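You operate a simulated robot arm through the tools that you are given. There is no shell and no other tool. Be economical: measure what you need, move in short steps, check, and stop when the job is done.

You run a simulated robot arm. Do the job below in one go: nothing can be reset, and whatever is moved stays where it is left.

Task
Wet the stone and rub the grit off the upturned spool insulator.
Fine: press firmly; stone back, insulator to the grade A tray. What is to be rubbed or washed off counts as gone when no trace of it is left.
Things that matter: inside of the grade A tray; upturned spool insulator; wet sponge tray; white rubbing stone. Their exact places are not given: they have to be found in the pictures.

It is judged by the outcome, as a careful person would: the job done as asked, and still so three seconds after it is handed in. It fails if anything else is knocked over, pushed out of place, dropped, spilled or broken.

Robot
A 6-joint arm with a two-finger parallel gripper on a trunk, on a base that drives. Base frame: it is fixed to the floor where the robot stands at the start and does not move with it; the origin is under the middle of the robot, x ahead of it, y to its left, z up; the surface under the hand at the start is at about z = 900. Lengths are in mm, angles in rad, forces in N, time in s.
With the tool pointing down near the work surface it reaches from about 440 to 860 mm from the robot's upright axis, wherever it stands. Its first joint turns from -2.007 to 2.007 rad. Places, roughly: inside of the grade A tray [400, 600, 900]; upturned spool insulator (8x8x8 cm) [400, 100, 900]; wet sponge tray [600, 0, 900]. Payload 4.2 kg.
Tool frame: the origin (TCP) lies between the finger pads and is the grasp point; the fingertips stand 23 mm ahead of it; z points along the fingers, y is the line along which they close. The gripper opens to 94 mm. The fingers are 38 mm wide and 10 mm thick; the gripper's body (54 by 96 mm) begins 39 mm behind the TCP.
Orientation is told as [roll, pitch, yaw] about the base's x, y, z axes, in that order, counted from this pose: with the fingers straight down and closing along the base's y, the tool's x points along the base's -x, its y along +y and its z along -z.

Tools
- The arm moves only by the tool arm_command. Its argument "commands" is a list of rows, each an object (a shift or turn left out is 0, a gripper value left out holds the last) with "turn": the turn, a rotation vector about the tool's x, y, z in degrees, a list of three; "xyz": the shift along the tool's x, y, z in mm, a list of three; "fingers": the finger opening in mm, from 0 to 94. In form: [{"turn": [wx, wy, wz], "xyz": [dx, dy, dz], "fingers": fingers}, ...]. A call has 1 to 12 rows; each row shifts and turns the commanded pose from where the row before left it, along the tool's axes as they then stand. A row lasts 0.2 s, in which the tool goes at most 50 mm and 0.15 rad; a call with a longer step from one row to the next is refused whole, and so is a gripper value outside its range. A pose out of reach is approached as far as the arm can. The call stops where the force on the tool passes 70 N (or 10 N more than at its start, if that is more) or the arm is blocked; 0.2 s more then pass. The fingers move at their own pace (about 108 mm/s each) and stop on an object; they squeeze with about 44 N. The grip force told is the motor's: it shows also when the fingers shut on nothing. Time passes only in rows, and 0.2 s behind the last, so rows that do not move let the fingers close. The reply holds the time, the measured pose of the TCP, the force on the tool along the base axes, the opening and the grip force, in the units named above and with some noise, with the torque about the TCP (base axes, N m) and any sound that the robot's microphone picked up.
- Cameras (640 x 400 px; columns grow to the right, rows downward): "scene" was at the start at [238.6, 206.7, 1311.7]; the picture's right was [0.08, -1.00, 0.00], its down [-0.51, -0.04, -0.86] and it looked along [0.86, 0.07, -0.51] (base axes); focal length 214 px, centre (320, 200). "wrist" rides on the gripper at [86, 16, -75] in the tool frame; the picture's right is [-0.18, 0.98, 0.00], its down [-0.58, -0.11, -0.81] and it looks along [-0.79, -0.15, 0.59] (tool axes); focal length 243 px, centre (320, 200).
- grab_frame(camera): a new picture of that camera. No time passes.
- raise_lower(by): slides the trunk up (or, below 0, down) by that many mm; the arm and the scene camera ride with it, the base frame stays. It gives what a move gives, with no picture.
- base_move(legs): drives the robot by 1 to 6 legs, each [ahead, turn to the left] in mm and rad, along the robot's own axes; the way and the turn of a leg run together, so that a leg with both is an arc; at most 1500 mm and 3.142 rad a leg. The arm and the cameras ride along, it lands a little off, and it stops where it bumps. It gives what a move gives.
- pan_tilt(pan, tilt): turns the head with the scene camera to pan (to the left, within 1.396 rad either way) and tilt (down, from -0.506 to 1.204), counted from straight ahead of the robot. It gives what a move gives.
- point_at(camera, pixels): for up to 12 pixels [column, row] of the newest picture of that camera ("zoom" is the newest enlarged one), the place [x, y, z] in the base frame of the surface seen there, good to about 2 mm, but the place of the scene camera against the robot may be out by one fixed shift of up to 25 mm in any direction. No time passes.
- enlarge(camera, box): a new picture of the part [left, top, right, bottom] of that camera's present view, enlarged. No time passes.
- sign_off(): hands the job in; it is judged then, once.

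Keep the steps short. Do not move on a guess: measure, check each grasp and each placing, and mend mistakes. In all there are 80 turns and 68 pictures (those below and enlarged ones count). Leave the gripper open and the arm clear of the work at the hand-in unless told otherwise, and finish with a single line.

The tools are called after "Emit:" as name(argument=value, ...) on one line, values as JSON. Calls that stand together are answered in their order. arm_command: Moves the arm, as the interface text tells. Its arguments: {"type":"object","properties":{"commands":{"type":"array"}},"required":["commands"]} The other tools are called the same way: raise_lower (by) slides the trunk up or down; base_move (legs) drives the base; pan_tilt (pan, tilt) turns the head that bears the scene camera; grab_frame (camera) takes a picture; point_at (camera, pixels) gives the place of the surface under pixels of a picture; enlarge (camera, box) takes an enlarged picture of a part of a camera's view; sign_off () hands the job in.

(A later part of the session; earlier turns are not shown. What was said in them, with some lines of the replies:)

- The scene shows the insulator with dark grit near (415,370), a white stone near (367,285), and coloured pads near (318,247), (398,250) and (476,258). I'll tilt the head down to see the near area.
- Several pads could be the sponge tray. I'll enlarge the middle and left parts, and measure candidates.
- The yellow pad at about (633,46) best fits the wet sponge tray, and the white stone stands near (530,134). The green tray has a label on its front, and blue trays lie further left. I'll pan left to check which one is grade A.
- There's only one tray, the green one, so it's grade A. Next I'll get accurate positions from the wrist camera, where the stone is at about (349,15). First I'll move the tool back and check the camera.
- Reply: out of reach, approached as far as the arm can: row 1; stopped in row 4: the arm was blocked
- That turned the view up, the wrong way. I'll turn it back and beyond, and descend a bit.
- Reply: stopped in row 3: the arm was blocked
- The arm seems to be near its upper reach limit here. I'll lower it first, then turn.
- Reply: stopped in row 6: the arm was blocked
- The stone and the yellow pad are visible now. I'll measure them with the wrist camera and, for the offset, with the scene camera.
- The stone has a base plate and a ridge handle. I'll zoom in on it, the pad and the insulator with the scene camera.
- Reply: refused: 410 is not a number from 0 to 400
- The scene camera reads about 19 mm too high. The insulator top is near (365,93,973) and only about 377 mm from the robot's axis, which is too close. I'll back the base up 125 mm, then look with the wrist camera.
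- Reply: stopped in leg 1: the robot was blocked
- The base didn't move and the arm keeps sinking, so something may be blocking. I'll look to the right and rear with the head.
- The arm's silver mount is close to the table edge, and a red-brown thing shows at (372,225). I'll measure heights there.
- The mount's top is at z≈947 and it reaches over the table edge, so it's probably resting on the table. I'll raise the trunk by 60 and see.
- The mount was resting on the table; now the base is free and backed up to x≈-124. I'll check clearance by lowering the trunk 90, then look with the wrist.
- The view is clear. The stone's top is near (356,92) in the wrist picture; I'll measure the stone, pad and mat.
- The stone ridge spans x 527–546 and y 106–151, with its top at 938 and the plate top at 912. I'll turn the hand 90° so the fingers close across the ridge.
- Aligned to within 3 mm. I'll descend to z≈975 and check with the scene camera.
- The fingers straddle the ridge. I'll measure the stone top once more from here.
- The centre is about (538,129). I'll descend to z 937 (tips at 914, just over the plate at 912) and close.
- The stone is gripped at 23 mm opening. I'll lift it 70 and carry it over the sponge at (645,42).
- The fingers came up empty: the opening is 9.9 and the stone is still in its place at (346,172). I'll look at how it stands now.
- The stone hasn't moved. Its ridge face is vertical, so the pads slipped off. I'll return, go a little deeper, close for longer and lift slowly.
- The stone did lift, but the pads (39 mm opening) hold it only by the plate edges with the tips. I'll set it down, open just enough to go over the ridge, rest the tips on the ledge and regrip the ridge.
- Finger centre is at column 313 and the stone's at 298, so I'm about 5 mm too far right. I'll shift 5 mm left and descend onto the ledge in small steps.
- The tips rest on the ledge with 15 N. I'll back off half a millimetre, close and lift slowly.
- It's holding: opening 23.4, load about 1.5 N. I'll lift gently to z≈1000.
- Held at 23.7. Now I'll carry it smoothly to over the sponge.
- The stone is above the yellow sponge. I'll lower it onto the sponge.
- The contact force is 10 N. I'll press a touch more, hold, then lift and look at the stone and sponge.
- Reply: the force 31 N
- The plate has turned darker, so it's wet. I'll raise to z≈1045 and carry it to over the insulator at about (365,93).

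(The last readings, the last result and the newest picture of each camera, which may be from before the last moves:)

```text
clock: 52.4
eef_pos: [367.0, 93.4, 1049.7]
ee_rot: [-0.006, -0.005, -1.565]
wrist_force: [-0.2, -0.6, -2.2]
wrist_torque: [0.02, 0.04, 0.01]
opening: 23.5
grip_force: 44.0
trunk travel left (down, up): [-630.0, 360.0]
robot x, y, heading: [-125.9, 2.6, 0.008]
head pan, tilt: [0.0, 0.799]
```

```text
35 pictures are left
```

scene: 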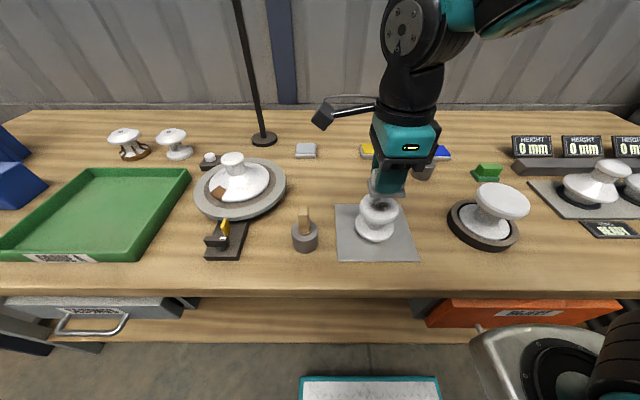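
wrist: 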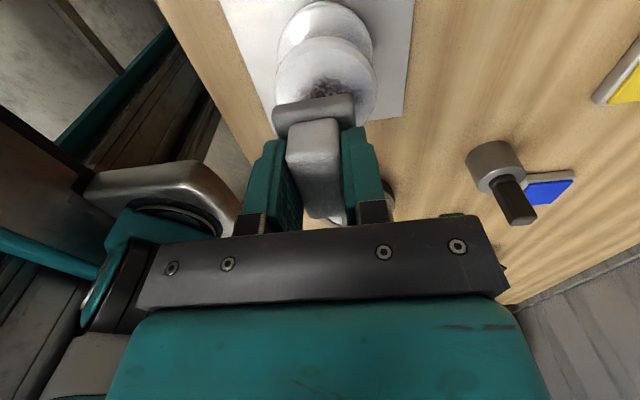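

The stone is centred over the insulator. I'll lower it to contact.

Emit:
arm_command(commands=[{"xyz": [-2, -1.5, 12]}, {"xyz": [0, 0, 12]}, {"xyz": [0, 0, 8]}, {"xyz": [0, 0, 3]}, {"xyz": [0, 0, 1]}, {"xyz": [0, 0, 1]}, {}])

Emit:
arm_command(commands=[{"xyz": [0, 0, 1]}, {"xyz": [0, 0, 1]}, {}])

```text
clock: 54.0
eef_pos: [364.7, 89.6, 1014.5]
ee_rot: [-0.005, -0.005, -1.566]
wrist_force: [-0.1, 0.0, -2.0]
wrist_torque: [0.03, 0.0, -0.01]
opening: 23.4
grip_force: 44.2
trunk travel left (down, up): [-630.0, 360.0]
robot x, y, heading: [-122.4, -6.5, 0.002]
head pan, tilt: [0.0, 0.799]
```

```text
clock: 54.8
eef_pos: [363.7, 90.5, 1011.5]
ee_rot: [-0.005, -0.005, -1.565]
wrist_force: [-0.1, -0.2, 6.0]
wrist_torque: [0.13, -0.16, -0.02]
opening: 23.5
grip_force: 43.6
trunk travel left (down, up): [-630.0, 360.0]
robot x, y, heading: [-124.0, -1.9, 0.006]
head pan, tilt: [0.0, 0.799]
```

Contact is 6 N. I'll press about 0.7 mm more and rub along x, watching the force.

Emit:
arm_command(commands=[{"xyz": [0, 0, 0.7]}, {}, {"xyz": [0, 5, 0]}, {"xyz": [0, 5, 0]}, {"xyz": [0, -5, 0]}, {"xyz": [0, -5, 0]}, {"xyz": [0, -5, 0]}, {"xyz": [0, -5, 0]}, {"xyz": [0, 5, 0]}, {"xyz": [0, 5, 0]}, {}])

```text
clock: 57.2
eef_pos: [363.0, 90.2, 1010.5]
ee_rot: [-0.005, -0.004, -1.564]
wrist_force: [-13.8, 2.4, 41.5]
wrist_torque: [0.28, 0.64, 0.06]
opening: 23.4
grip_force: 44.0
trunk travel left (down, up): [-630.0, 360.0]
robot x, y, heading: [-124.6, -2.8, 0.005]
head pan, tilt: [0.0, 0.799]
```

41 N is firm. I'll ease slightly and do more strokes along x and y.

Emit:
arm_command(commands=[{"xyz": [0, 6, -0.4]}, {"xyz": [0, 6, 0]}, {"xyz": [6, 0, 0]}, {"xyz": [0, -8, 0]}, {"xyz": [0, -8, 0]}, {"xyz": [0, -8, 0]}, {"xyz": [-6, 0, 0]}, {"xyz": [-6, 0, 0]}, {"xyz": [0, 8, 0]}, {"xyz": [0, 8, 0]}, {"xyz": [0, 8, 0]}, {"xyz": [6, -12, 0]}])

Emit:
arm_command(commands=[{"xyz": [7, 0, 0]}, {"xyz": [7, 0, 0]}, {"xyz": [-7, 0, 0]}, {"xyz": [-7, 0, 0]}, {"xyz": [-7, 0, 0]}, {"xyz": [-7, 0, 0]}, {"xyz": [7, 8, 0]}, {"xyz": [7, 0, 0]}, {"xyz": [7, -8, 0]}, {"xyz": [0, -8, 0]}, {"xyz": [-7, 8, 0]}, {}])

```text
clock: 59.8
eef_pos: [367.0, 88.4, 1010.6]
ee_rot: [-0.002, -0.005, -1.57]
wrist_force: [10.5, -5.9, 21.2]
wrist_torque: [-0.21, -0.7, -0.04]
opening: 23.5
grip_force: 44.3
trunk travel left (down, up): [-630.0, 360.0]
robot x, y, heading: [-121.4, -0.5, 0.0]
head pan, tilt: [0.0, 0.799]
```

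```text
clock: 62.4
eef_pos: [364.6, 90.4, 1011.0]
ee_rot: [-0.006, -0.005, -1.562]
wrist_force: [-5.9, 6.6, 18.4]
wrist_torque: [0.66, 0.15, 0.16]
opening: 23.4
grip_force: 44.1
trunk travel left (down, up): [-630.0, 360.0]
robot x, y, heading: [-125.8, -4.8, 0.004]
head pan, tilt: [0.0, 0.799]
```

Now I'll lift off, move aside in +x, and inspect the disc.

Emit:
arm_command(commands=[{"xyz": [0, 0, -3]}, {"xyz": [0, 0, -10]}, {"xyz": [0, 0, -15]}, {"xyz": [0, 0, -10]}, {"xyz": [0, 15, 0]}, {"xyz": [0, 25, 0]}, {"xyz": [0, 25, 0]}, {"xyz": [0, 25, 0]}, {"xyz": [0, 15, 0]}, {}])

Emit:
enlarge(camera="scene", box=[325, 160, 435, 260])

```text
clock: 64.6
eef_pos: [470.7, 91.2, 1047.3]
ee_rot: [-0.007, -0.006, -1.567]
wrist_force: [-0.3, 0.5, -1.2]
wrist_torque: [0.0, -0.01, 0.04]
opening: 23.7
grip_force: 43.9
trunk travel left (down, up): [-630.0, 360.0]
robot x, y, heading: [-125.9, -2.0, 0.0]
head pan, tilt: [0.0, 0.799]
```

```text
4.00 times, centred on (380, 210) of scene
```

zoom: 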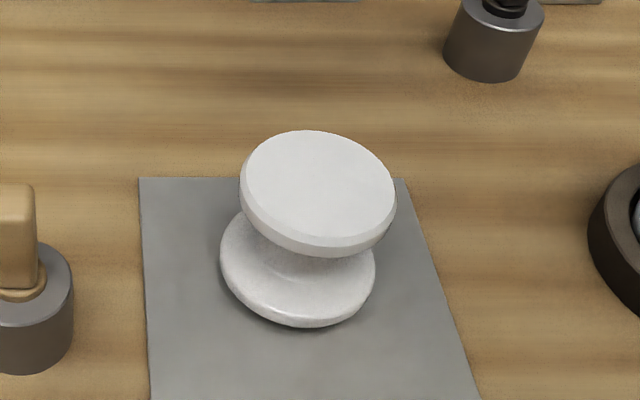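

The disc looks clean. I'll check closer for faint traces.

Emit:
enlarge(camera="scene", box=[380, 190, 430, 225])

Emit:
enlarge(camera="scene", box=[360, 188, 405, 228])

```text
11.43 times, centred on (405, 208) of scene
```

zoom: 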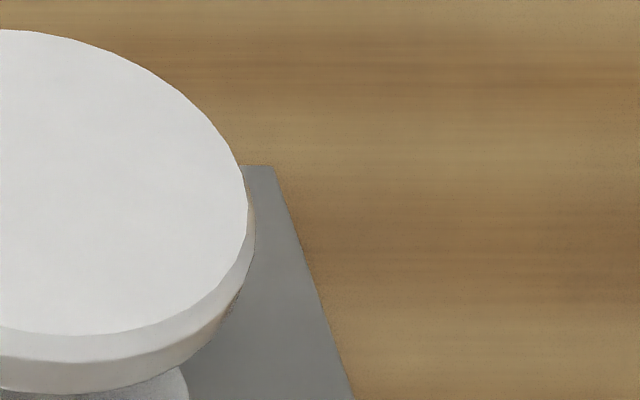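

```text
10.00 times, centred on (382, 208) of scene
```

zoom: 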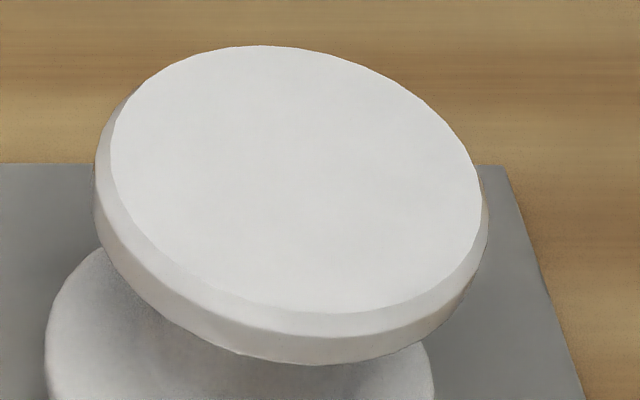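

No trace is left. Now I'll return the stone to its place at TCP (538,134).

Emit:
arm_command(commands=[{"xyz": [5, 8, 0]}, {"xyz": [9, 14, 0]}, {"xyz": [10, 16, 0]}, {"xyz": [10, 15, 0]}, {"xyz": [6, 9, 0]}, {"xyz": [2.5, 5, 0]}, {"xyz": [0, 0, 15]}, {"xyz": [0, 0, 20]}, {"xyz": [0, 0, 20]}, {"xyz": [0, 0, 20]}, {"xyz": [0, 0, 15]}, {}])

Emit:
arm_command(commands=[{"xyz": [0, 0, 10]}, {"xyz": [0, 0, 6]}, {"xyz": [0, 0, 2]}, {"xyz": [0, 0, 1]}, {}])

```text
clock: 67.2
eef_pos: [537.0, 133.5, 957.4]
ee_rot: [-0.006, -0.005, -1.566]
wrist_force: [1.0, 0.3, -1.0]
wrist_torque: [0.03, -0.04, 0.0]
opening: 23.8
grip_force: 43.7
trunk travel left (down, up): [-630.0, 360.0]
robot x, y, heading: [-123.2, -3.3, 0.002]
head pan, tilt: [0.0, 0.799]
```

```text
clock: 68.4
eef_pos: [537.0, 133.6, 937.5]
ee_rot: [-0.007, -0.005, -1.566]
wrist_force: [-0.3, 0.2, -1.8]
wrist_torque: [0.0, 0.03, 0.01]
opening: 23.7
grip_force: 43.8
trunk travel left (down, up): [-630.0, 360.0]
robot x, y, heading: [-123.8, 0.1, 0.005]
head pan, tilt: [0.0, 0.799]
```

Emit:
arm_command(commands=[{"xyz": [0, 1, 1]}, {"xyz": [0, 0, 1]}, {"xyz": [0, 0, 0.5]}, {}])

```text
clock: 69.4
eef_pos: [537.2, 133.1, 936.1]
ee_rot: [-0.007, -0.006, -1.565]
wrist_force: [-0.2, -0.5, -1.6]
wrist_torque: [0.02, 0.02, -0.01]
opening: 23.2
grip_force: 43.6
trunk travel left (down, up): [-630.0, 360.0]
robot x, y, heading: [-124.8, -2.9, 0.005]
head pan, tilt: [0.0, 0.799]
```

Emit:
arm_command(commands=[{"xyz": [0, 0, 1]}, {"xyz": [0, 0, 0.7]}, {}])

```text
clock: 70.2
eef_pos: [537.2, 133.4, 935.4]
ee_rot: [-0.005, -0.005, -1.565]
wrist_force: [-2.7, -2.2, 11.8]
wrist_torque: [0.26, -0.2, 0.03]
opening: 23.5
grip_force: 44.6
trunk travel left (down, up): [-630.0, 360.0]
robot x, y, heading: [-125.5, -2.4, 0.007]
head pan, tilt: [0.0, 0.799]
```

It's on the table (12 N). I'll relieve the pressure, release and lift.

Emit:
arm_command(commands=[{"xyz": [0, 0, -0.6]}, {"fingers": 45}, {}, {"xyz": [0, 0, -5]}, {"xyz": [0, 0, -20]}, {"xyz": [0, 0, -30], "fingers": 94}, {"xyz": [0, 0, -30]}, {"xyz": [0, 0, -25]}, {}])

Emit:
grab_frame(camera="scene")

```text
clock: 72.2
eef_pos: [538.4, 134.3, 1045.4]
ee_rot: [-0.008, -0.006, -1.566]
wrist_force: [0.6, 0.0, 0.1]
wrist_torque: [0.01, 0.01, 0.04]
opening: 93.8
grip_force: 0.0
trunk travel left (down, up): [-630.0, 360.0]
robot x, y, heading: [-123.2, 2.5, -0.003]
head pan, tilt: [0.0, 0.799]
```

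```text
31 pictures are left
```

scene: 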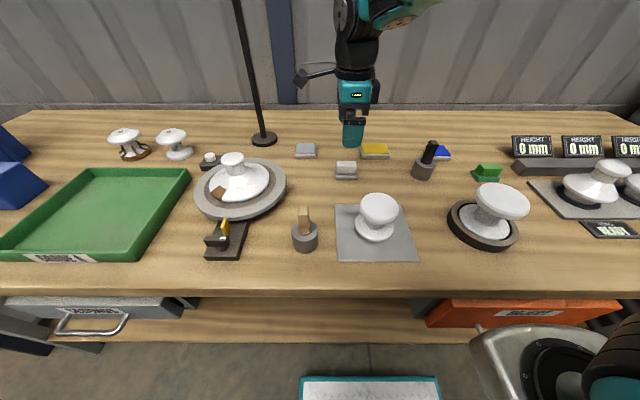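

The stone is back at (346,171). Now I'll measure the insulator's profile.

Emit:
enlarge(camera="scene", box=[345, 185, 415, 250])

Emit:
point_at(camera="zoom", pixels=[[315, 60], [160, 130], [480, 175], [330, 238], [330, 275], [255, 280], [235, 265], [250, 320], [160, 250], [250, 390], [390, 275], [280, 285]])

```text
6.15 times, centred on (380, 218) of scene
```

zoom: 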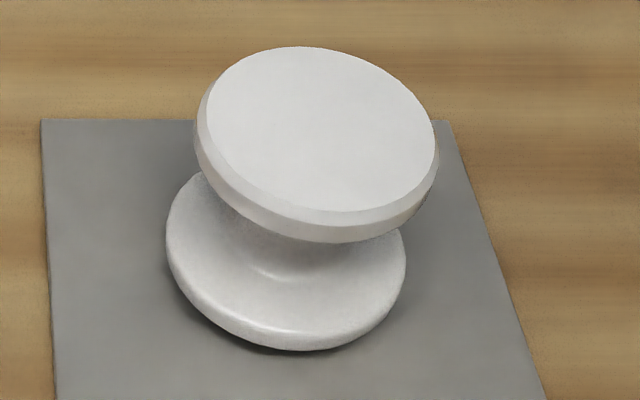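

```text
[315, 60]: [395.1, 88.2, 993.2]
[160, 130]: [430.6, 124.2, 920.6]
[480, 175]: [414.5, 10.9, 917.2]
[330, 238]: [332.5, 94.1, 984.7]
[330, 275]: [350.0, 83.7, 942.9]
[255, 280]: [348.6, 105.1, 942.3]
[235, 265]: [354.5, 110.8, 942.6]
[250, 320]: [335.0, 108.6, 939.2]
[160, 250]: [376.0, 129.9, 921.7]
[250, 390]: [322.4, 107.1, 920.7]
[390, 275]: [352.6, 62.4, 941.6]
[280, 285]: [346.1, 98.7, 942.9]
```

Rim spans about z 965–975 true. I'll get rim extents and the heights of the wheel's knob and tray for the path.

Emit:
point_at(camera="zoom", pixels=[[300, 50], [197, 130], [200, 115], [436, 165], [434, 150], [300, 232], [345, 236], [320, 130]])

Emit:
point_at(camera="scene", pixels=[[232, 158], [222, 228], [305, 212], [100, 215], [188, 172], [140, 258], [60, 250], [130, 240], [165, 185], [110, 180], [60, 258], [137, 252]])

```text
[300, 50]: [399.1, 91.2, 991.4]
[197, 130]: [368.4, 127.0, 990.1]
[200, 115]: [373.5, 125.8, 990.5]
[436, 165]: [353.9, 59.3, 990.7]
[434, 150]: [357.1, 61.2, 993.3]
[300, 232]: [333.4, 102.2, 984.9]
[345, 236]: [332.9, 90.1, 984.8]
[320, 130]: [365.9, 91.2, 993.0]
```

```text
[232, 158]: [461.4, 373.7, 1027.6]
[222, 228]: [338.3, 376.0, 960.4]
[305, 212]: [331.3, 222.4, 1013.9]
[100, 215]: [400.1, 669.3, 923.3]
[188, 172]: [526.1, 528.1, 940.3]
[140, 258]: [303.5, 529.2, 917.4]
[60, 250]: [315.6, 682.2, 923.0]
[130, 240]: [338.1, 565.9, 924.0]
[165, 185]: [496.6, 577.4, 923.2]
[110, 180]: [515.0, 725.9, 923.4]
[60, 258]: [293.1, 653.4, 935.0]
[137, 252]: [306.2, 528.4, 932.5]
```

Insulator axis is about (365.5,93), rim diameter about 68. I'll move over it with the fingers open at 94.

Emit:
arm_command(commands=[{"xyz": [-5, -21, 0]}, {"xyz": [-8, -34, 0]}, {"xyz": [-8, -34, 0]}, {"xyz": [-8, -34, 0]}, {"xyz": [-8, -32, 0]}, {"xyz": [-4, -18, 0]}, {}])

Emit:
grab_frame(camera="wrist")

Emit:
enlarge(camera="scene", box=[325, 150, 445, 260])

```text
clock: 73.8
eef_pos: [364.5, 91.3, 1045.5]
ee_rot: [-0.007, -0.005, -1.566]
wrist_force: [0.3, 0.3, 0.5]
wrist_torque: [0.0, -0.01, 0.03]
opening: 94.1
grip_force: 0.0
trunk travel left (down, up): [-630.0, 360.0]
robot x, y, heading: [-126.3, -4.1, 0.004]
head pan, tilt: [0.0, 0.799]
```

```text
29 pictures are left
```

wrist: 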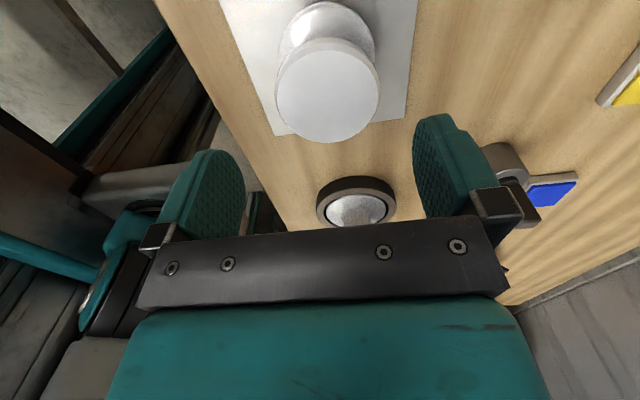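

```text
3.64 times, centred on (385, 205) of scene
```

zoom: 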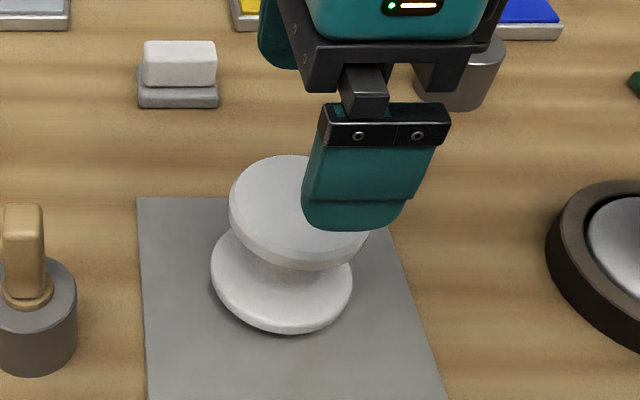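

Emit:
point_at(camera="wrist", pixels=[[278, 92], [377, 92], [328, 137], [325, 50], [328, 90], [290, 120], [365, 120]])

```text
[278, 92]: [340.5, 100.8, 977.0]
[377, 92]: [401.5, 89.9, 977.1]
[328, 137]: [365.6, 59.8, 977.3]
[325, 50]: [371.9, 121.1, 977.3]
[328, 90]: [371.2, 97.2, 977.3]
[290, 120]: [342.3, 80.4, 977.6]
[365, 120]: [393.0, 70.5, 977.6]
```

The wrist view puts the axis at (371,90.5) and the scene view at (365.5,93). I'll use (368.5,92); the fingers leave about 13 mm on each side. Descending to z≈990 first, then checking.

Emit:
arm_command(commands=[{"xyz": [0.7, 4, 0]}, {"xyz": [0, 0, 20]}, {"xyz": [0, 0, 20]}, {"xyz": [0, 0, 15]}, {}])

Emit:
grab_frame(camera="wrist")

Emit:
point_at(camera="wrist", pixels=[[300, 130], [340, 130], [320, 110], [320, 150]])

```text
clock: 75.0
eef_pos: [368.7, 93.0, 992.2]
ee_rot: [-0.007, -0.005, -1.566]
wrist_force: [0.3, -0.3, -0.3]
wrist_torque: [0.0, 0.03, 0.03]
opening: 93.9
grip_force: 0.1
trunk travel left (down, up): [-630.0, 360.0]
robot x, y, heading: [-127.9, -0.9, -0.0]
head pan, tilt: [0.0, 0.799]
```

```text
27 pictures are left
```

wrist: 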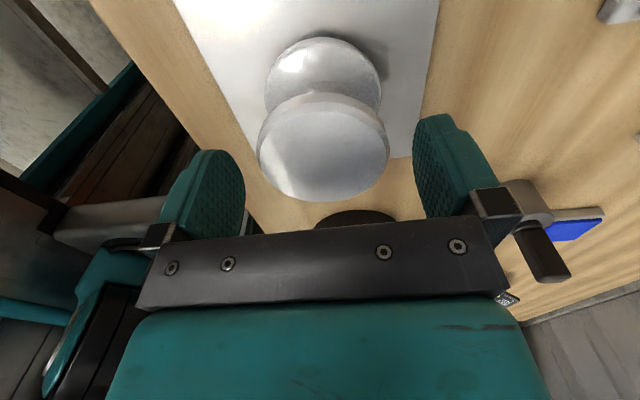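

```text
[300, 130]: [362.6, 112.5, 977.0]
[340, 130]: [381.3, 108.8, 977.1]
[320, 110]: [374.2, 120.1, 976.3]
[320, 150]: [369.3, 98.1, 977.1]
```

The disc sits well between the fingers. I'll descend to z≈962 and close on the rim.

Emit:
arm_command(commands=[{"xyz": [0, 0, 12]}, {"xyz": [0, 0, 10]}, {"xyz": [0, 0, 8]}, {}, {"fingers": 80}, {"fingers": 72}, {"fingers": 66}, {"fingers": 50}, {}, {}, {}])

```text
clock: 77.4
eef_pos: [368.1, 90.7, 961.1]
ee_rot: [-0.007, -0.006, -1.564]
wrist_force: [0.0, 0.9, 1.0]
wrist_torque: [0.01, 0.07, 0.02]
opening: 68.9
grip_force: 43.9
trunk travel left (down, up): [-630.0, 360.0]
robot x, y, heading: [-124.0, -0.2, 0.002]
head pan, tilt: [0.0, 0.799]
```

Gripped at 68.9. I'll lift slowly.

Emit:
arm_command(commands=[{"fingers": 40}, {}, {"xyz": [0, 0, -2]}, {"xyz": [0, 0, -3]}, {"xyz": [0, 0, -4]}, {"xyz": [0, 0, -6]}, {}])

Emit:
enlarge(camera="scene", box=[325, 150, 445, 260])

```text
clock: 79.0
eef_pos: [368.6, 92.4, 975.5]
ee_rot: [-0.008, -0.006, -1.567]
wrist_force: [0.3, -0.5, -4.2]
wrist_torque: [0.02, 0.01, -0.01]
opening: 68.8
grip_force: 44.0
trunk travel left (down, up): [-630.0, 360.0]
robot x, y, heading: [-121.8, -2.3, 0.001]
head pan, tilt: [0.0, 0.799]
```

```text
3.64 times, centred on (385, 205) of scene
```

zoom: 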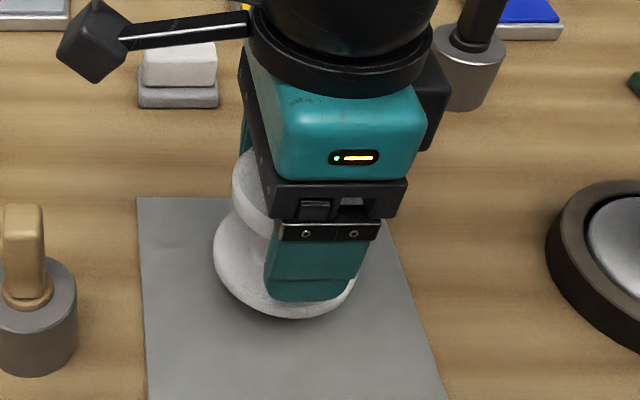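

The insulator is off the mat, with a load of about 4 N. I'll raise it to z≈1115.

Emit:
arm_command(commands=[{"xyz": [0, 0, -6]}, {"xyz": [0, 0, -10]}, {"xyz": [0, 0, -14]}, {"xyz": [0, 0, -16]}, {"xyz": [0, 0, -16]}, {"xyz": [0, 0, -16]}, {"xyz": [0, 0, -16]}, {"xyz": [0, 0, -16]}, {"xyz": [0, 0, -14]}, {"xyz": [0, 0, -10]}, {"xyz": [0, 0, -6]}, {}])

Emit:
arm_command(commands=[{"xyz": [6, 1, 0]}, {"xyz": [12, 1, 0]}, {"xyz": [18, 1, 0]}, {"xyz": [22, 2, 0]}, {"xyz": [24, 2, 0]}, {"xyz": [24, 2, 0]}, {"xyz": [24, 2, 0]}, {"xyz": [24, 2, 0]}, {"xyz": [24, 2, 0]}, {"xyz": [20, 2, 0]}, {"xyz": [12, 1, 0]}, {"xyz": [6, 1, 0]}])

Emit:
grab_frame(camera="scene")

```text
clock: 81.6
eef_pos: [370.4, 92.7, 1116.3]
ee_rot: [-0.007, -0.004, -1.566]
wrist_force: [-0.4, -0.2, -4.0]
wrist_torque: [0.02, 0.01, 0.0]
opening: 68.9
grip_force: 44.1
trunk travel left (down, up): [-630.0, 360.0]
robot x, y, heading: [-123.9, 3.1, 0.006]
head pan, tilt: [0.0, 0.799]
```

```text
clock: 84.2
eef_pos: [387.5, 308.0, 1114.8]
ee_rot: [-0.007, -0.008, -1.565]
wrist_force: [1.2, -0.4, -4.6]
wrist_torque: [0.04, -0.01, -0.02]
opening: 68.8
grip_force: 44.2
trunk travel left (down, up): [-630.0, 360.0]
robot x, y, heading: [-123.1, -3.6, 0.007]
head pan, tilt: [0.0, 0.799]
```

```text
25 pictures are left
```

scene: 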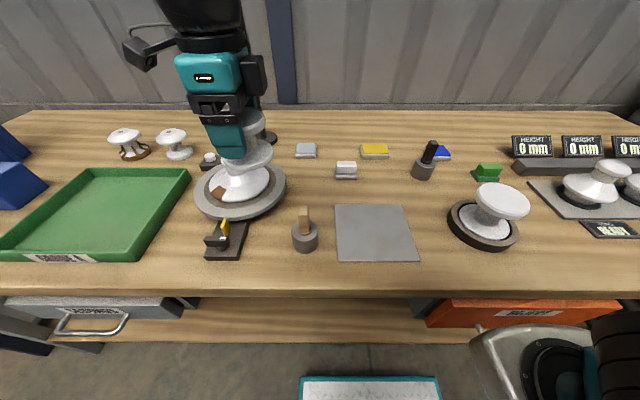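

It's steady above the wheel. I'll carry on toward the tray at (410,605).

Emit:
arm_command(commands=[{"xyz": [10, 1, 0]}, {"xyz": [20, 2, 0]}, {"xyz": [28, 2, 0]}, {"xyz": [32, 2, 0]}, {"xyz": [34, 2, 0]}, {"xyz": [34, 3, 0]}, {"xyz": [34, 3, 0]}, {"xyz": [34, 3, 0]}, {"xyz": [32, 2, 0]}, {"xyz": [22, 1, 0]}, {"xyz": [12, 1, 0]}, {"xyz": [5, 0, 0]}])

Emit:
pan_tilt(pan=0.7, tilt=0.75)

Emit:
grab_frame(camera="scene")

```text
clock: 86.8
eef_pos: [376.9, 453.9, 1097.6]
ee_rot: [-0.007, -0.004, -1.565]
wrist_force: [0.1, -0.1, -2.9]
wrist_torque: [-0.03, 0.01, -0.03]
opening: 68.7
grip_force: 44.0
out of reach, approached as far as the arm can: row 6, 7, 8, 9, 10, 11, 12
trunk travel left (down, up): [-630.0, 360.0]
robot x, y, heading: [-123.7, -4.6, 0.002]
head pan, tilt: [0.0, 0.799]
```

```text
clock: 87.9
eef_pos: [377.1, 453.6, 1097.7]
ee_rot: [-0.008, -0.006, -1.566]
wrist_force: [0.5, 0.7, -4.2]
wrist_torque: [0.05, 0.04, -0.03]
opening: 69.0
grip_force: 44.9
trunk travel left (down, up): [-630.0, 360.0]
robot x, y, heading: [-124.8, -1.7, 0.004]
head pan, tilt: [0.7, 0.75]
```

```text
24 pictures are left
```

scene: 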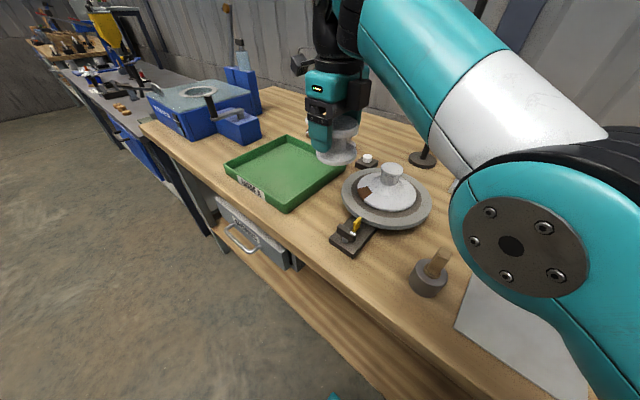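

The arm is out of reach at this height, because reach shrinks high up. Raising the trunk puts the hand lower relative to the shoulder, so I'll raise it by 120 and then re-check.

Emit:
raise_lower(by=120)

Emit:
arm_command(commands=[{}])

```text
clock: 89.4
eef_pos: [376.7, 454.9, 1217.1]
ee_rot: [-0.008, -0.007, -1.567]
wrist_force: [0.2, 0.7, -3.7]
wrist_torque: [0.01, -0.01, 0.0]
opening: 68.9
grip_force: 44.2
trunk travel left (down, up): [-750.0, 240.0]
robot x, y, heading: [-123.6, -2.5, -0.004]
head pan, tilt: [0.7, 0.75]
```

```text
clock: 89.8
eef_pos: [377.6, 455.1, 1216.9]
ee_rot: [-0.008, -0.006, -1.564]
wrist_force: [0.0, 0.0, -4.1]
wrist_torque: [0.03, -0.02, -0.01]
opening: 68.8
grip_force: 43.9
trunk travel left (down, up): [-750.0, 240.0]
robot x, y, heading: [-122.1, 1.1, 0.007]
head pan, tilt: [0.7, 0.75]
```

Emit:
arm_command(commands=[{"xyz": [0, 0, 8]}, {"xyz": [0, 0, 15]}, {"xyz": [0, 0, 18]}, {"xyz": [0, 0, 18]}, {"xyz": [0, 0, 18]}, {"xyz": [0, 0, 14]}, {"xyz": [0, 0, 8]}, {}])

```text
clock: 91.6
eef_pos: [377.1, 452.8, 1119.1]
ee_rot: [-0.007, -0.006, -1.566]
wrist_force: [-0.6, 0.2, -4.3]
wrist_torque: [0.01, 0.03, -0.03]
opening: 68.5
grip_force: 43.7
trunk travel left (down, up): [-750.0, 240.0]
robot x, y, heading: [-123.4, 1.6, 0.0]
head pan, tilt: [0.7, 0.75]
```

Commanded and actual agree now. Moving to over the tray (400,598) in short steps.

Emit:
arm_command(commands=[{"xyz": [6, 1, 0]}, {"xyz": [12, 2, 3]}, {"xyz": [18, 3, 5]}, {"xyz": [20, 3, 6]}, {"xyz": [20, 3, 6]}, {"xyz": [20, 3, 6]}, {"xyz": [20, 3, 6]}, {"xyz": [15, 3, 5]}, {"xyz": [9, 2, 3]}, {"xyz": [5, 1, 0]}, {}])

Emit:
grab_frame(camera="scene")

```text
clock: 94.0
eef_pos: [371.2, 493.8, 1100.3]
ee_rot: [-0.006, -0.007, -1.566]
wrist_force: [1.4, 0.3, -3.7]
wrist_torque: [-0.01, 0.0, 0.01]
opening: 68.6
grip_force: 44.3
out of reach, approached as far as the arm can: row 3, 4, 5, 6, 7, 8, 9, 10
trunk travel left (down, up): [-750.0, 240.0]
robot x, y, heading: [-122.2, -4.5, 0.007]
head pan, tilt: [0.7, 0.75]
```

```text
23 pictures are left
```

scene: 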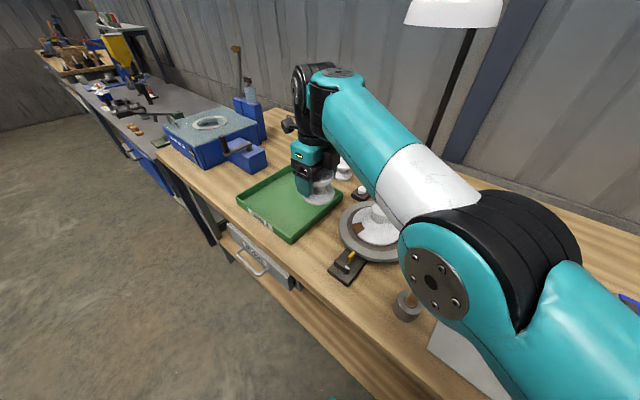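

The arm sits on the right-front of the robot, so the tray is beyond its reach from here. Turning the base left in place brings the shoulder nearer, and the hand (bottom of insulator at z≈1041) swings only over the tray and the aisle. I'll turn 0.45 first.

Emit:
base_move(legs=[[0, 0.45]])

Emit:
pan_tilt(pan=0.4, tilt=0.75)

Emit:
grab_frame(camera="scene")

```text
clock: 95.7
eef_pos: [102.1, 661.7, 1100.7]
ee_rot: [-0.006, -0.008, -1.11]
wrist_force: [-0.5, -1.2, -3.8]
wrist_torque: [0.02, 0.02, 0.01]
opening: 68.9
grip_force: 43.7
trunk travel left (down, up): [-750.0, 240.0]
robot x, y, heading: [-126.2, -0.6, 0.465]
head pan, tilt: [0.7, 0.75]
```

```text
clock: 96.5
eef_pos: [102.4, 660.9, 1101.5]
ee_rot: [-0.007, -0.009, -1.109]
wrist_force: [-0.3, 0.3, -3.5]
wrist_torque: [-0.02, 0.02, 0.0]
opening: 68.8
grip_force: 43.9
trunk travel left (down, up): [-750.0, 240.0]
robot x, y, heading: [-124.2, -3.9, 0.462]
head pan, tilt: [0.4, 0.75]
```

```text
22 pictures are left
```

scene: 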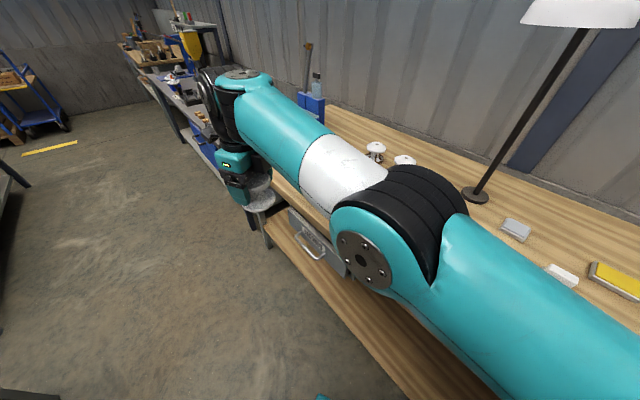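

Emit:
base_move(legs=[[0, 0.42]])

```text
clock: 98.1
eef_pos: [-189.3, 695.4, 1100.6]
ee_rot: [-0.008, -0.006, -0.687]
wrist_force: [0.3, 0.7, -3.7]
wrist_torque: [0.0, 0.0, -0.04]
opening: 68.7
grip_force: 43.8
trunk travel left (down, up): [-750.0, 240.0]
robot x, y, heading: [-126.4, -0.3, 0.88]
head pan, tilt: [0.4, 0.75]
```

Now the shoulder is near. I'll move the hand toward (400,598): about -517 along tool x and +298 along tool y, in two parts.

Emit:
arm_command(commands=[{"xyz": [-9, 5, 0]}, {"xyz": [-17, 10, 0]}, {"xyz": [-26, 15, 0]}, {"xyz": [-30, 17.5, 0]}, {"xyz": [-30, 17.5, 0]}, {"xyz": [-30, 17.5, 0]}, {"xyz": [-30, 17.5, 0]}, {"xyz": [-30, 17.5, 0]}, {"xyz": [-26, 15, 0]}, {"xyz": [-17, 10, 0]}, {"xyz": [-9, 5, 0]}, {}])

```text
clock: 100.7
eef_pos: [95.9, 693.4, 1115.7]
ee_rot: [-0.008, -0.008, -0.688]
wrist_force: [-0.4, 0.5, -3.6]
wrist_torque: [0.01, -0.01, 0.01]
opening: 68.9
grip_force: 43.8
out of reach, approached as far as the arm can: row 6, 7, 8, 9, 10
trunk travel left (down, up): [-750.0, 240.0]
robot x, y, heading: [-125.5, -2.5, 0.886]
head pan, tilt: [0.4, 0.75]
```

Now at (96,693), in reach again. The remaining move is (304,-95), i.e. tool (-295, +119).

Emit:
arm_command(commands=[{"xyz": [-10, 4, 0]}, {"xyz": [-18, 7, 0]}, {"xyz": [-26, 10, 0]}, {"xyz": [-32, 13, 0]}, {"xyz": [-34, 14, 0]}, {"xyz": [-34, 14, 0]}, {"xyz": [-34, 14, 0]}, {"xyz": [-34, 14, 0]}, {"xyz": [-32, 13, 0]}, {"xyz": [-24, 9, 0]}, {"xyz": [-12, 5, 0]}, {"xyz": [-5, 2, 0]}])

Emit:
pan_tilt(pan=0.1, tilt=0.85)

Emit:
grab_frame(camera="scene")

Emit:
grab_frame(camera="wrist")

```text
clock: 103.3
eef_pos: [400.6, 623.1, 1124.6]
ee_rot: [-0.007, -0.008, -0.688]
wrist_force: [0.0, 0.2, -3.8]
wrist_torque: [0.0, 0.02, -0.01]
opening: 68.7
grip_force: 43.7
out of reach, approached as far as the arm can: row 1, 2, 3, 4, 5
trunk travel left (down, up): [-750.0, 240.0]
robot x, y, heading: [-122.5, -1.2, 0.879]
head pan, tilt: [0.4, 0.75]
```

```text
clock: 104.1
eef_pos: [400.7, 621.5, 1123.9]
ee_rot: [-0.007, -0.007, -0.689]
wrist_force: [0.1, -0.6, -3.9]
wrist_torque: [-0.01, 0.01, 0.01]
opening: 68.9
grip_force: 43.8
trunk travel left (down, up): [-750.0, 240.0]
robot x, y, heading: [-125.6, -2.1, 0.878]
head pan, tilt: [0.099, 0.85]
```

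```text
21 pictures are left
```

scene: 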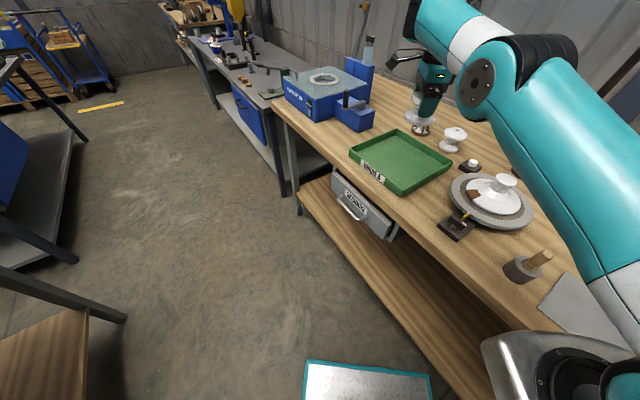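

```text
20 pictures are left
```

wrist: 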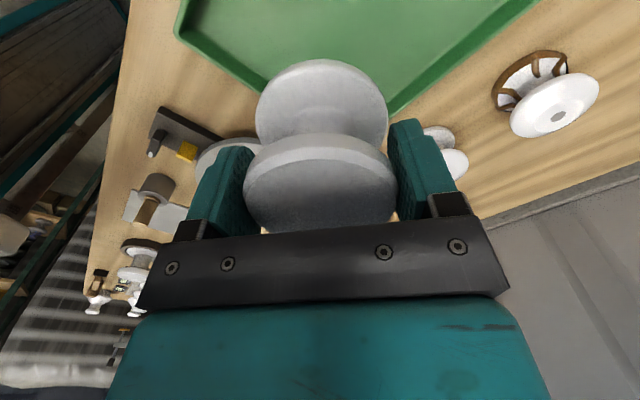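

The label on the tray reads grade A. I'll measure the tray's floor and corners with both cameras.

Emit:
point_at(camera="wrist", pixels=[[190, 30], [255, 80], [400, 100], [470, 50], [350, 30], [520, 10], [420, 40]])

Emit:
point_at(camera="scene", pixels=[[400, 160], [352, 155], [398, 132], [450, 160], [402, 194], [420, 118], [425, 110], [400, 135], [440, 160], [405, 185], [362, 152]])

Emit:
enlarge(camera="scene", box=[340, 60, 480, 210])

```text
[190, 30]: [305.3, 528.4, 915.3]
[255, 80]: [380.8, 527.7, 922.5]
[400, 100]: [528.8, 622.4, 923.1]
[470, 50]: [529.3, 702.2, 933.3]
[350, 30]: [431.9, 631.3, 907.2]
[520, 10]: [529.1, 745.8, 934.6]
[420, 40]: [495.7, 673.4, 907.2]
```

```text
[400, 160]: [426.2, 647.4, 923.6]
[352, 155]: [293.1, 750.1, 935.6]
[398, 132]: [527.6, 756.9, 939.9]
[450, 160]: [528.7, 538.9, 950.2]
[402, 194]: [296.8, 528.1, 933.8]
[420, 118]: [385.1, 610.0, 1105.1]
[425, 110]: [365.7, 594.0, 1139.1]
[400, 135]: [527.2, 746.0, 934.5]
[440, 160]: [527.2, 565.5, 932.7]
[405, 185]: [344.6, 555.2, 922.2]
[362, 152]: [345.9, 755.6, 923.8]
```

```text
2.67 times, centred on (410, 135) of scene
```

zoom: 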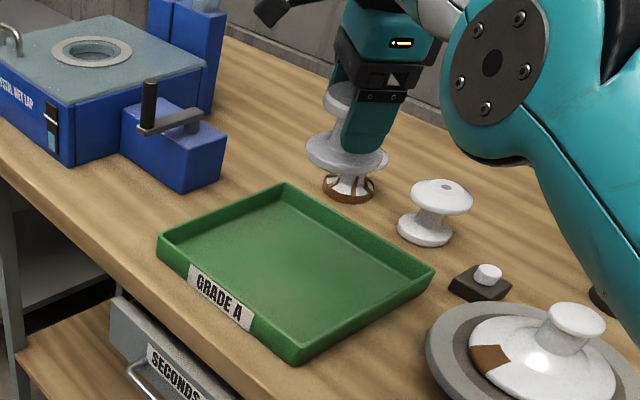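

GRADE A confirmed; the tray spans x 293–528, y 528–760, with its floor at 907. The hand at (400,622) is well inside. I'll lower it.

Emit:
arm_command(commands=[{"xyz": [0, 0, 6]}, {"xyz": [0, 0, 12]}, {"xyz": [0, 0, 16]}, {"xyz": [0, 0, 18]}, {"xyz": [0, 0, 18]}, {"xyz": [0, 0, 18]}, {"xyz": [0, 0, 16]}, {"xyz": [0, 0, 10]}, {"xyz": [0, 0, 6]}, {}])

Emit:
enlarge(camera="scene", box=[340, 60, 480, 210])

```text
clock: 106.3
eef_pos: [404.4, 626.8, 1005.6]
ee_rot: [-0.008, -0.008, -0.687]
wrist_force: [-0.1, -0.1, -3.8]
wrist_torque: [0.06, 0.03, 0.01]
opening: 68.7
grip_force: 44.0
out of reach, approached as far as the arm can: row 5, 7
trunk travel left (down, up): [-750.0, 240.0]
robot x, y, heading: [-124.0, -5.0, 0.884]
head pan, tilt: [0.099, 0.85]
```

```text
2.67 times, centred on (410, 135) of scene
```

zoom: 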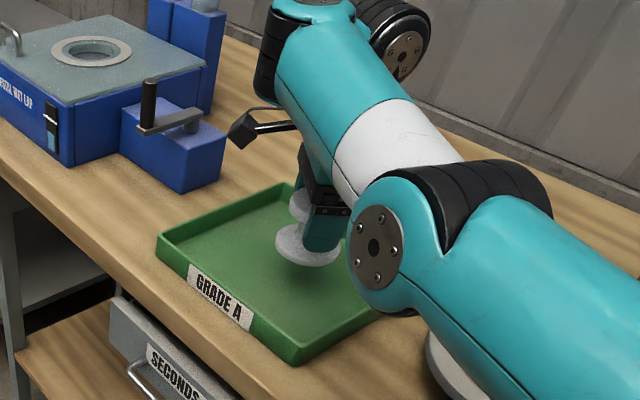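

The elbow now hangs lower, close to the wheel. I'll check its height before going on.

Emit:
point_at(camera="zoom", pixels=[[375, 235], [390, 310], [440, 300], [420, 310], [450, 370], [330, 180], [400, 285], [300, 250]])

Emit:
grab_frame(camera="scene")

```text
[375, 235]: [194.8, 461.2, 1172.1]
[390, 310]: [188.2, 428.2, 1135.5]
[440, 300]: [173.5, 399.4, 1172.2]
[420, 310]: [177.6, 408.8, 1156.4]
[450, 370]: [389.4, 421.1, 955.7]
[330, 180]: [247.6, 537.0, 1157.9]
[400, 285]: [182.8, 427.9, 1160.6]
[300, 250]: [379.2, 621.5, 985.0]
```

```text
17 pictures are left
```

scene: 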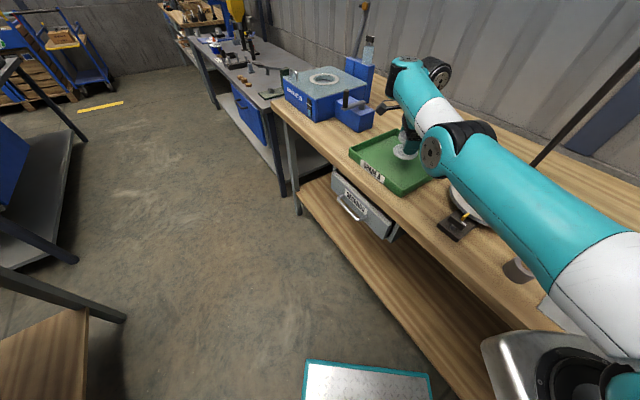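

The elbow is at z≈1117 or higher and near x≈190, well clear. I'll go on down, slowly.

Emit:
arm_command(commands=[{"xyz": [0, 0, 8]}, {"xyz": [0, 0, 10]}, {"xyz": [0, 0, 8]}, {"xyz": [0, 0, 4]}, {"xyz": [0, 0, 2]}, {"xyz": [0, 0, 2]}, {}])

```text
clock: 107.9
eef_pos: [404.5, 627.2, 980.5]
ee_rot: [-0.016, -0.011, -0.687]
wrist_force: [0.0, -0.3, -4.3]
wrist_torque: [0.0, 0.02, 0.01]
opening: 68.8
grip_force: 43.9
out of reach, approached as far as the arm can: row 4, 6
trunk travel left (down, up): [-750.0, 240.0]
robot x, y, heading: [-125.2, 1.4, 0.882]
head pan, tilt: [0.099, 0.85]
```

The arm is at the edge of its reach this far below the shoulder. I'll raise the hand 40 and lower the trunk 60, then approach finely.

Emit:
arm_command(commands=[{"xyz": [0, 0, -10]}, {"xyz": [0, 0, -15]}, {"xyz": [0, 0, -15]}, {"xyz": [0, 0, -10]}, {}])

Emit:
raise_lower(by=-50)

```text
clock: 109.1
eef_pos: [404.7, 626.5, 1029.2]
ee_rot: [-0.008, -0.007, -0.688]
wrist_force: [0.4, -0.5, -3.6]
wrist_torque: [-0.01, 0.02, -0.02]
opening: 68.7
grip_force: 43.7
trunk travel left (down, up): [-750.0, 240.0]
robot x, y, heading: [-125.2, -2.6, 0.879]
head pan, tilt: [0.099, 0.85]
```

```text
clock: 110.0
eef_pos: [404.5, 626.9, 981.4]
ee_rot: [-0.007, -0.008, -0.687]
wrist_force: [-0.2, -0.3, -3.1]
wrist_torque: [-0.02, -0.01, 0.02]
opening: 68.8
grip_force: 43.6
trunk travel left (down, up): [-700.0, 290.0]
robot x, y, heading: [-124.6, -9.5, 0.883]
head pan, tilt: [0.099, 0.85]
```

Level, at 981. Fine descent now.

Emit:
arm_command(commands=[{"xyz": [0, 0, 4]}, {"xyz": [0, 0, 3]}, {"xyz": [0, 0, 2]}, {"xyz": [0, 0, 1]}, {"xyz": [0, 0, 1]}, {}])

```text
clock: 111.5
eef_pos: [404.4, 626.6, 970.2]
ee_rot: [-0.007, -0.008, -0.687]
wrist_force: [0.6, 0.3, -3.5]
wrist_torque: [0.04, -0.02, 0.01]
opening: 68.9
grip_force: 44.1
trunk travel left (down, up): [-700.0, 290.0]
robot x, y, heading: [-123.6, 0.6, 0.882]
head pan, tilt: [0.099, 0.85]
```

Emit:
arm_command(commands=[{"xyz": [0, 0, 1]}, {"xyz": [0, 0, 1]}, {"xyz": [0, 0, 1]}, {}])

```text
clock: 112.5
eef_pos: [402.8, 628.2, 966.7]
ee_rot: [-0.006, -0.009, -0.687]
wrist_force: [-0.1, -0.3, -3.7]
wrist_torque: [0.02, -0.01, 0.01]
opening: 68.7
grip_force: 44.5
trunk travel left (down, up): [-700.0, 290.0]
robot x, y, heading: [-121.3, 0.2, 0.876]
head pan, tilt: [0.099, 0.85]
```

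Emit:
arm_command(commands=[{"xyz": [0, 0, 1]}, {"xyz": [0, 0, 1]}, {}])

```text
clock: 113.2
eef_pos: [403.8, 627.5, 964.5]
ee_rot: [-0.006, -0.007, -0.688]
wrist_force: [0.2, -0.5, -2.9]
wrist_torque: [-0.02, 0.03, -0.02]
opening: 68.7
grip_force: 43.2
trunk travel left (down, up): [-700.0, 290.0]
robot x, y, heading: [-122.0, -4.0, 0.881]
head pan, tilt: [0.099, 0.85]
```

Emit:
arm_command(commands=[{"xyz": [0, 0, 1]}, {"xyz": [0, 0, 1]}, {}])

```text
clock: 114.0
eef_pos: [404.5, 627.9, 963.2]
ee_rot: [-0.006, -0.004, -0.689]
wrist_force: [-0.7, 0.3, 0.8]
wrist_torque: [-0.17, 0.05, 0.04]
opening: 68.7
grip_force: 43.5
trunk travel left (down, up): [-700.0, 290.0]
robot x, y, heading: [-123.8, -1.7, 0.885]
head pan, tilt: [0.099, 0.85]
```

Contact: the weight has come off the wrist. I'll go half a millimetre more, release slowly and rise.

Emit:
arm_command(commands=[{"xyz": [0, 0, 0.5]}, {}, {"fingers": 75}, {"fingers": 82}, {"fingers": 94}, {}, {"xyz": [0, 0, -10]}, {"xyz": [0, 0, -20]}, {"xyz": [0, 0, -25]}, {"xyz": [0, 0, -30]}, {"xyz": [0, 0, -20]}, {}])

Emit:
enlarge(camera="scene", box=[340, 60, 480, 210])

Emit:
grab_frame(camera="wrist")

```text
clock: 116.7
eef_pos: [404.0, 626.2, 1067.6]
ee_rot: [-0.008, -0.009, -0.687]
wrist_force: [0.0, 0.9, -0.3]
wrist_torque: [-0.04, -0.01, -0.03]
opening: 94.0
grip_force: 0.0
trunk travel left (down, up): [-700.0, 290.0]
robot x, y, heading: [-121.9, -3.5, 0.884]
head pan, tilt: [0.099, 0.85]
```

```text
2.67 times, centred on (410, 135) of scene
```

zoom: 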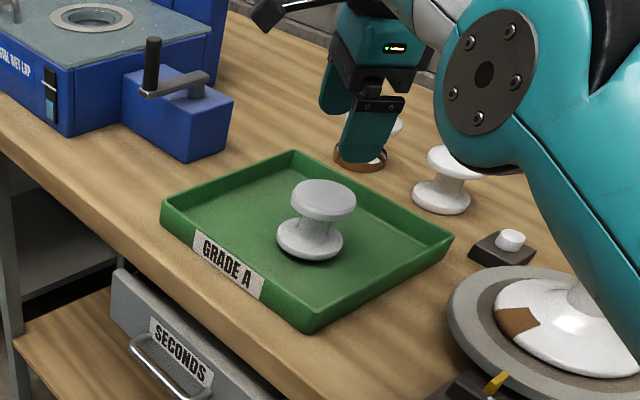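

```text
15 pictures are left
```

wrist: 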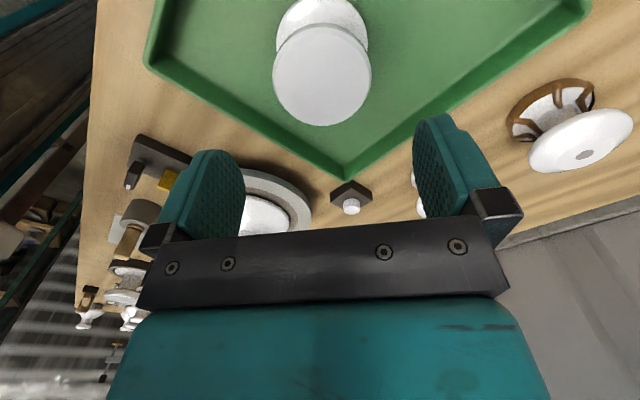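

The insulator stands upright in the tray. I'll check its top closely and view the rest of the bench.

Emit:
enlarge(camera="wrist", box=[250, 0, 400, 140])

Emit:
arm_command(commands=[{"xyz": [0, 0, -15]}, {"xyz": [0, 0, -15]}, {}])

Emit:
pan_tilt(pan=-0.75, tilt=0.8)

Emit:
grab_frame(camera="scene")

```text
2.86 times, centred on (325, 70) of wrist
```

zoom: 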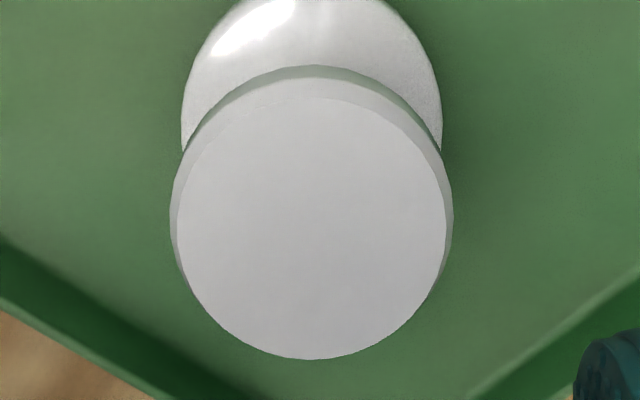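

```text
clock: 117.5
eef_pos: [405.5, 628.4, 1098.4]
ee_rot: [-0.005, -0.007, -0.688]
wrist_force: [0.0, -0.5, 0.0]
wrist_torque: [0.04, 0.02, 0.04]
opening: 94.0
grip_force: 0.1
trunk travel left (down, up): [-700.0, 290.0]
robot x, y, heading: [-122.4, -1.9, 0.885]
head pan, tilt: [0.099, 0.85]
```

```text
clock: 118.6
eef_pos: [403.8, 628.3, 1098.3]
ee_rot: [-0.007, -0.006, -0.689]
wrist_force: [0.4, -0.9, 0.7]
wrist_torque: [0.01, 0.0, -0.02]
opening: 94.1
grip_force: 0.1
trunk travel left (down, up): [-700.0, 290.0]
robot x, y, heading: [-122.1, -1.7, 0.879]
head pan, tilt: [-0.75, 0.799]
```

```text
13 pictures are left
```

scene: 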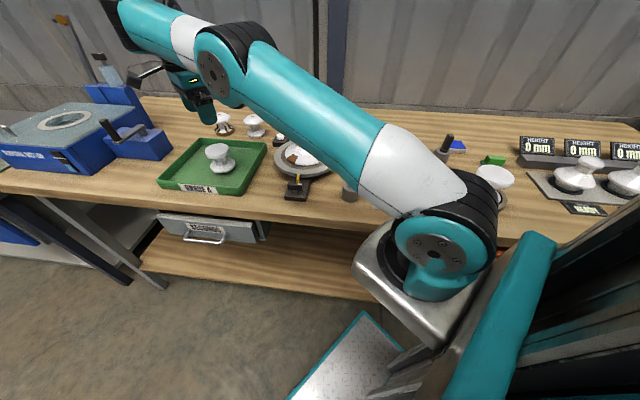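

The top is clean, the insulator stands in the grade A tray, the stone is back in its place (seen earlier), and the open gripper is clear. I'm handing the job in.

Emit:
sign_off()

```text
The job is handed in.
```

Job handed in: the stone was wetted, the grit rubbed off with no trace left, the stone put back in its place, and the insulator stands upright in the grade A tray.
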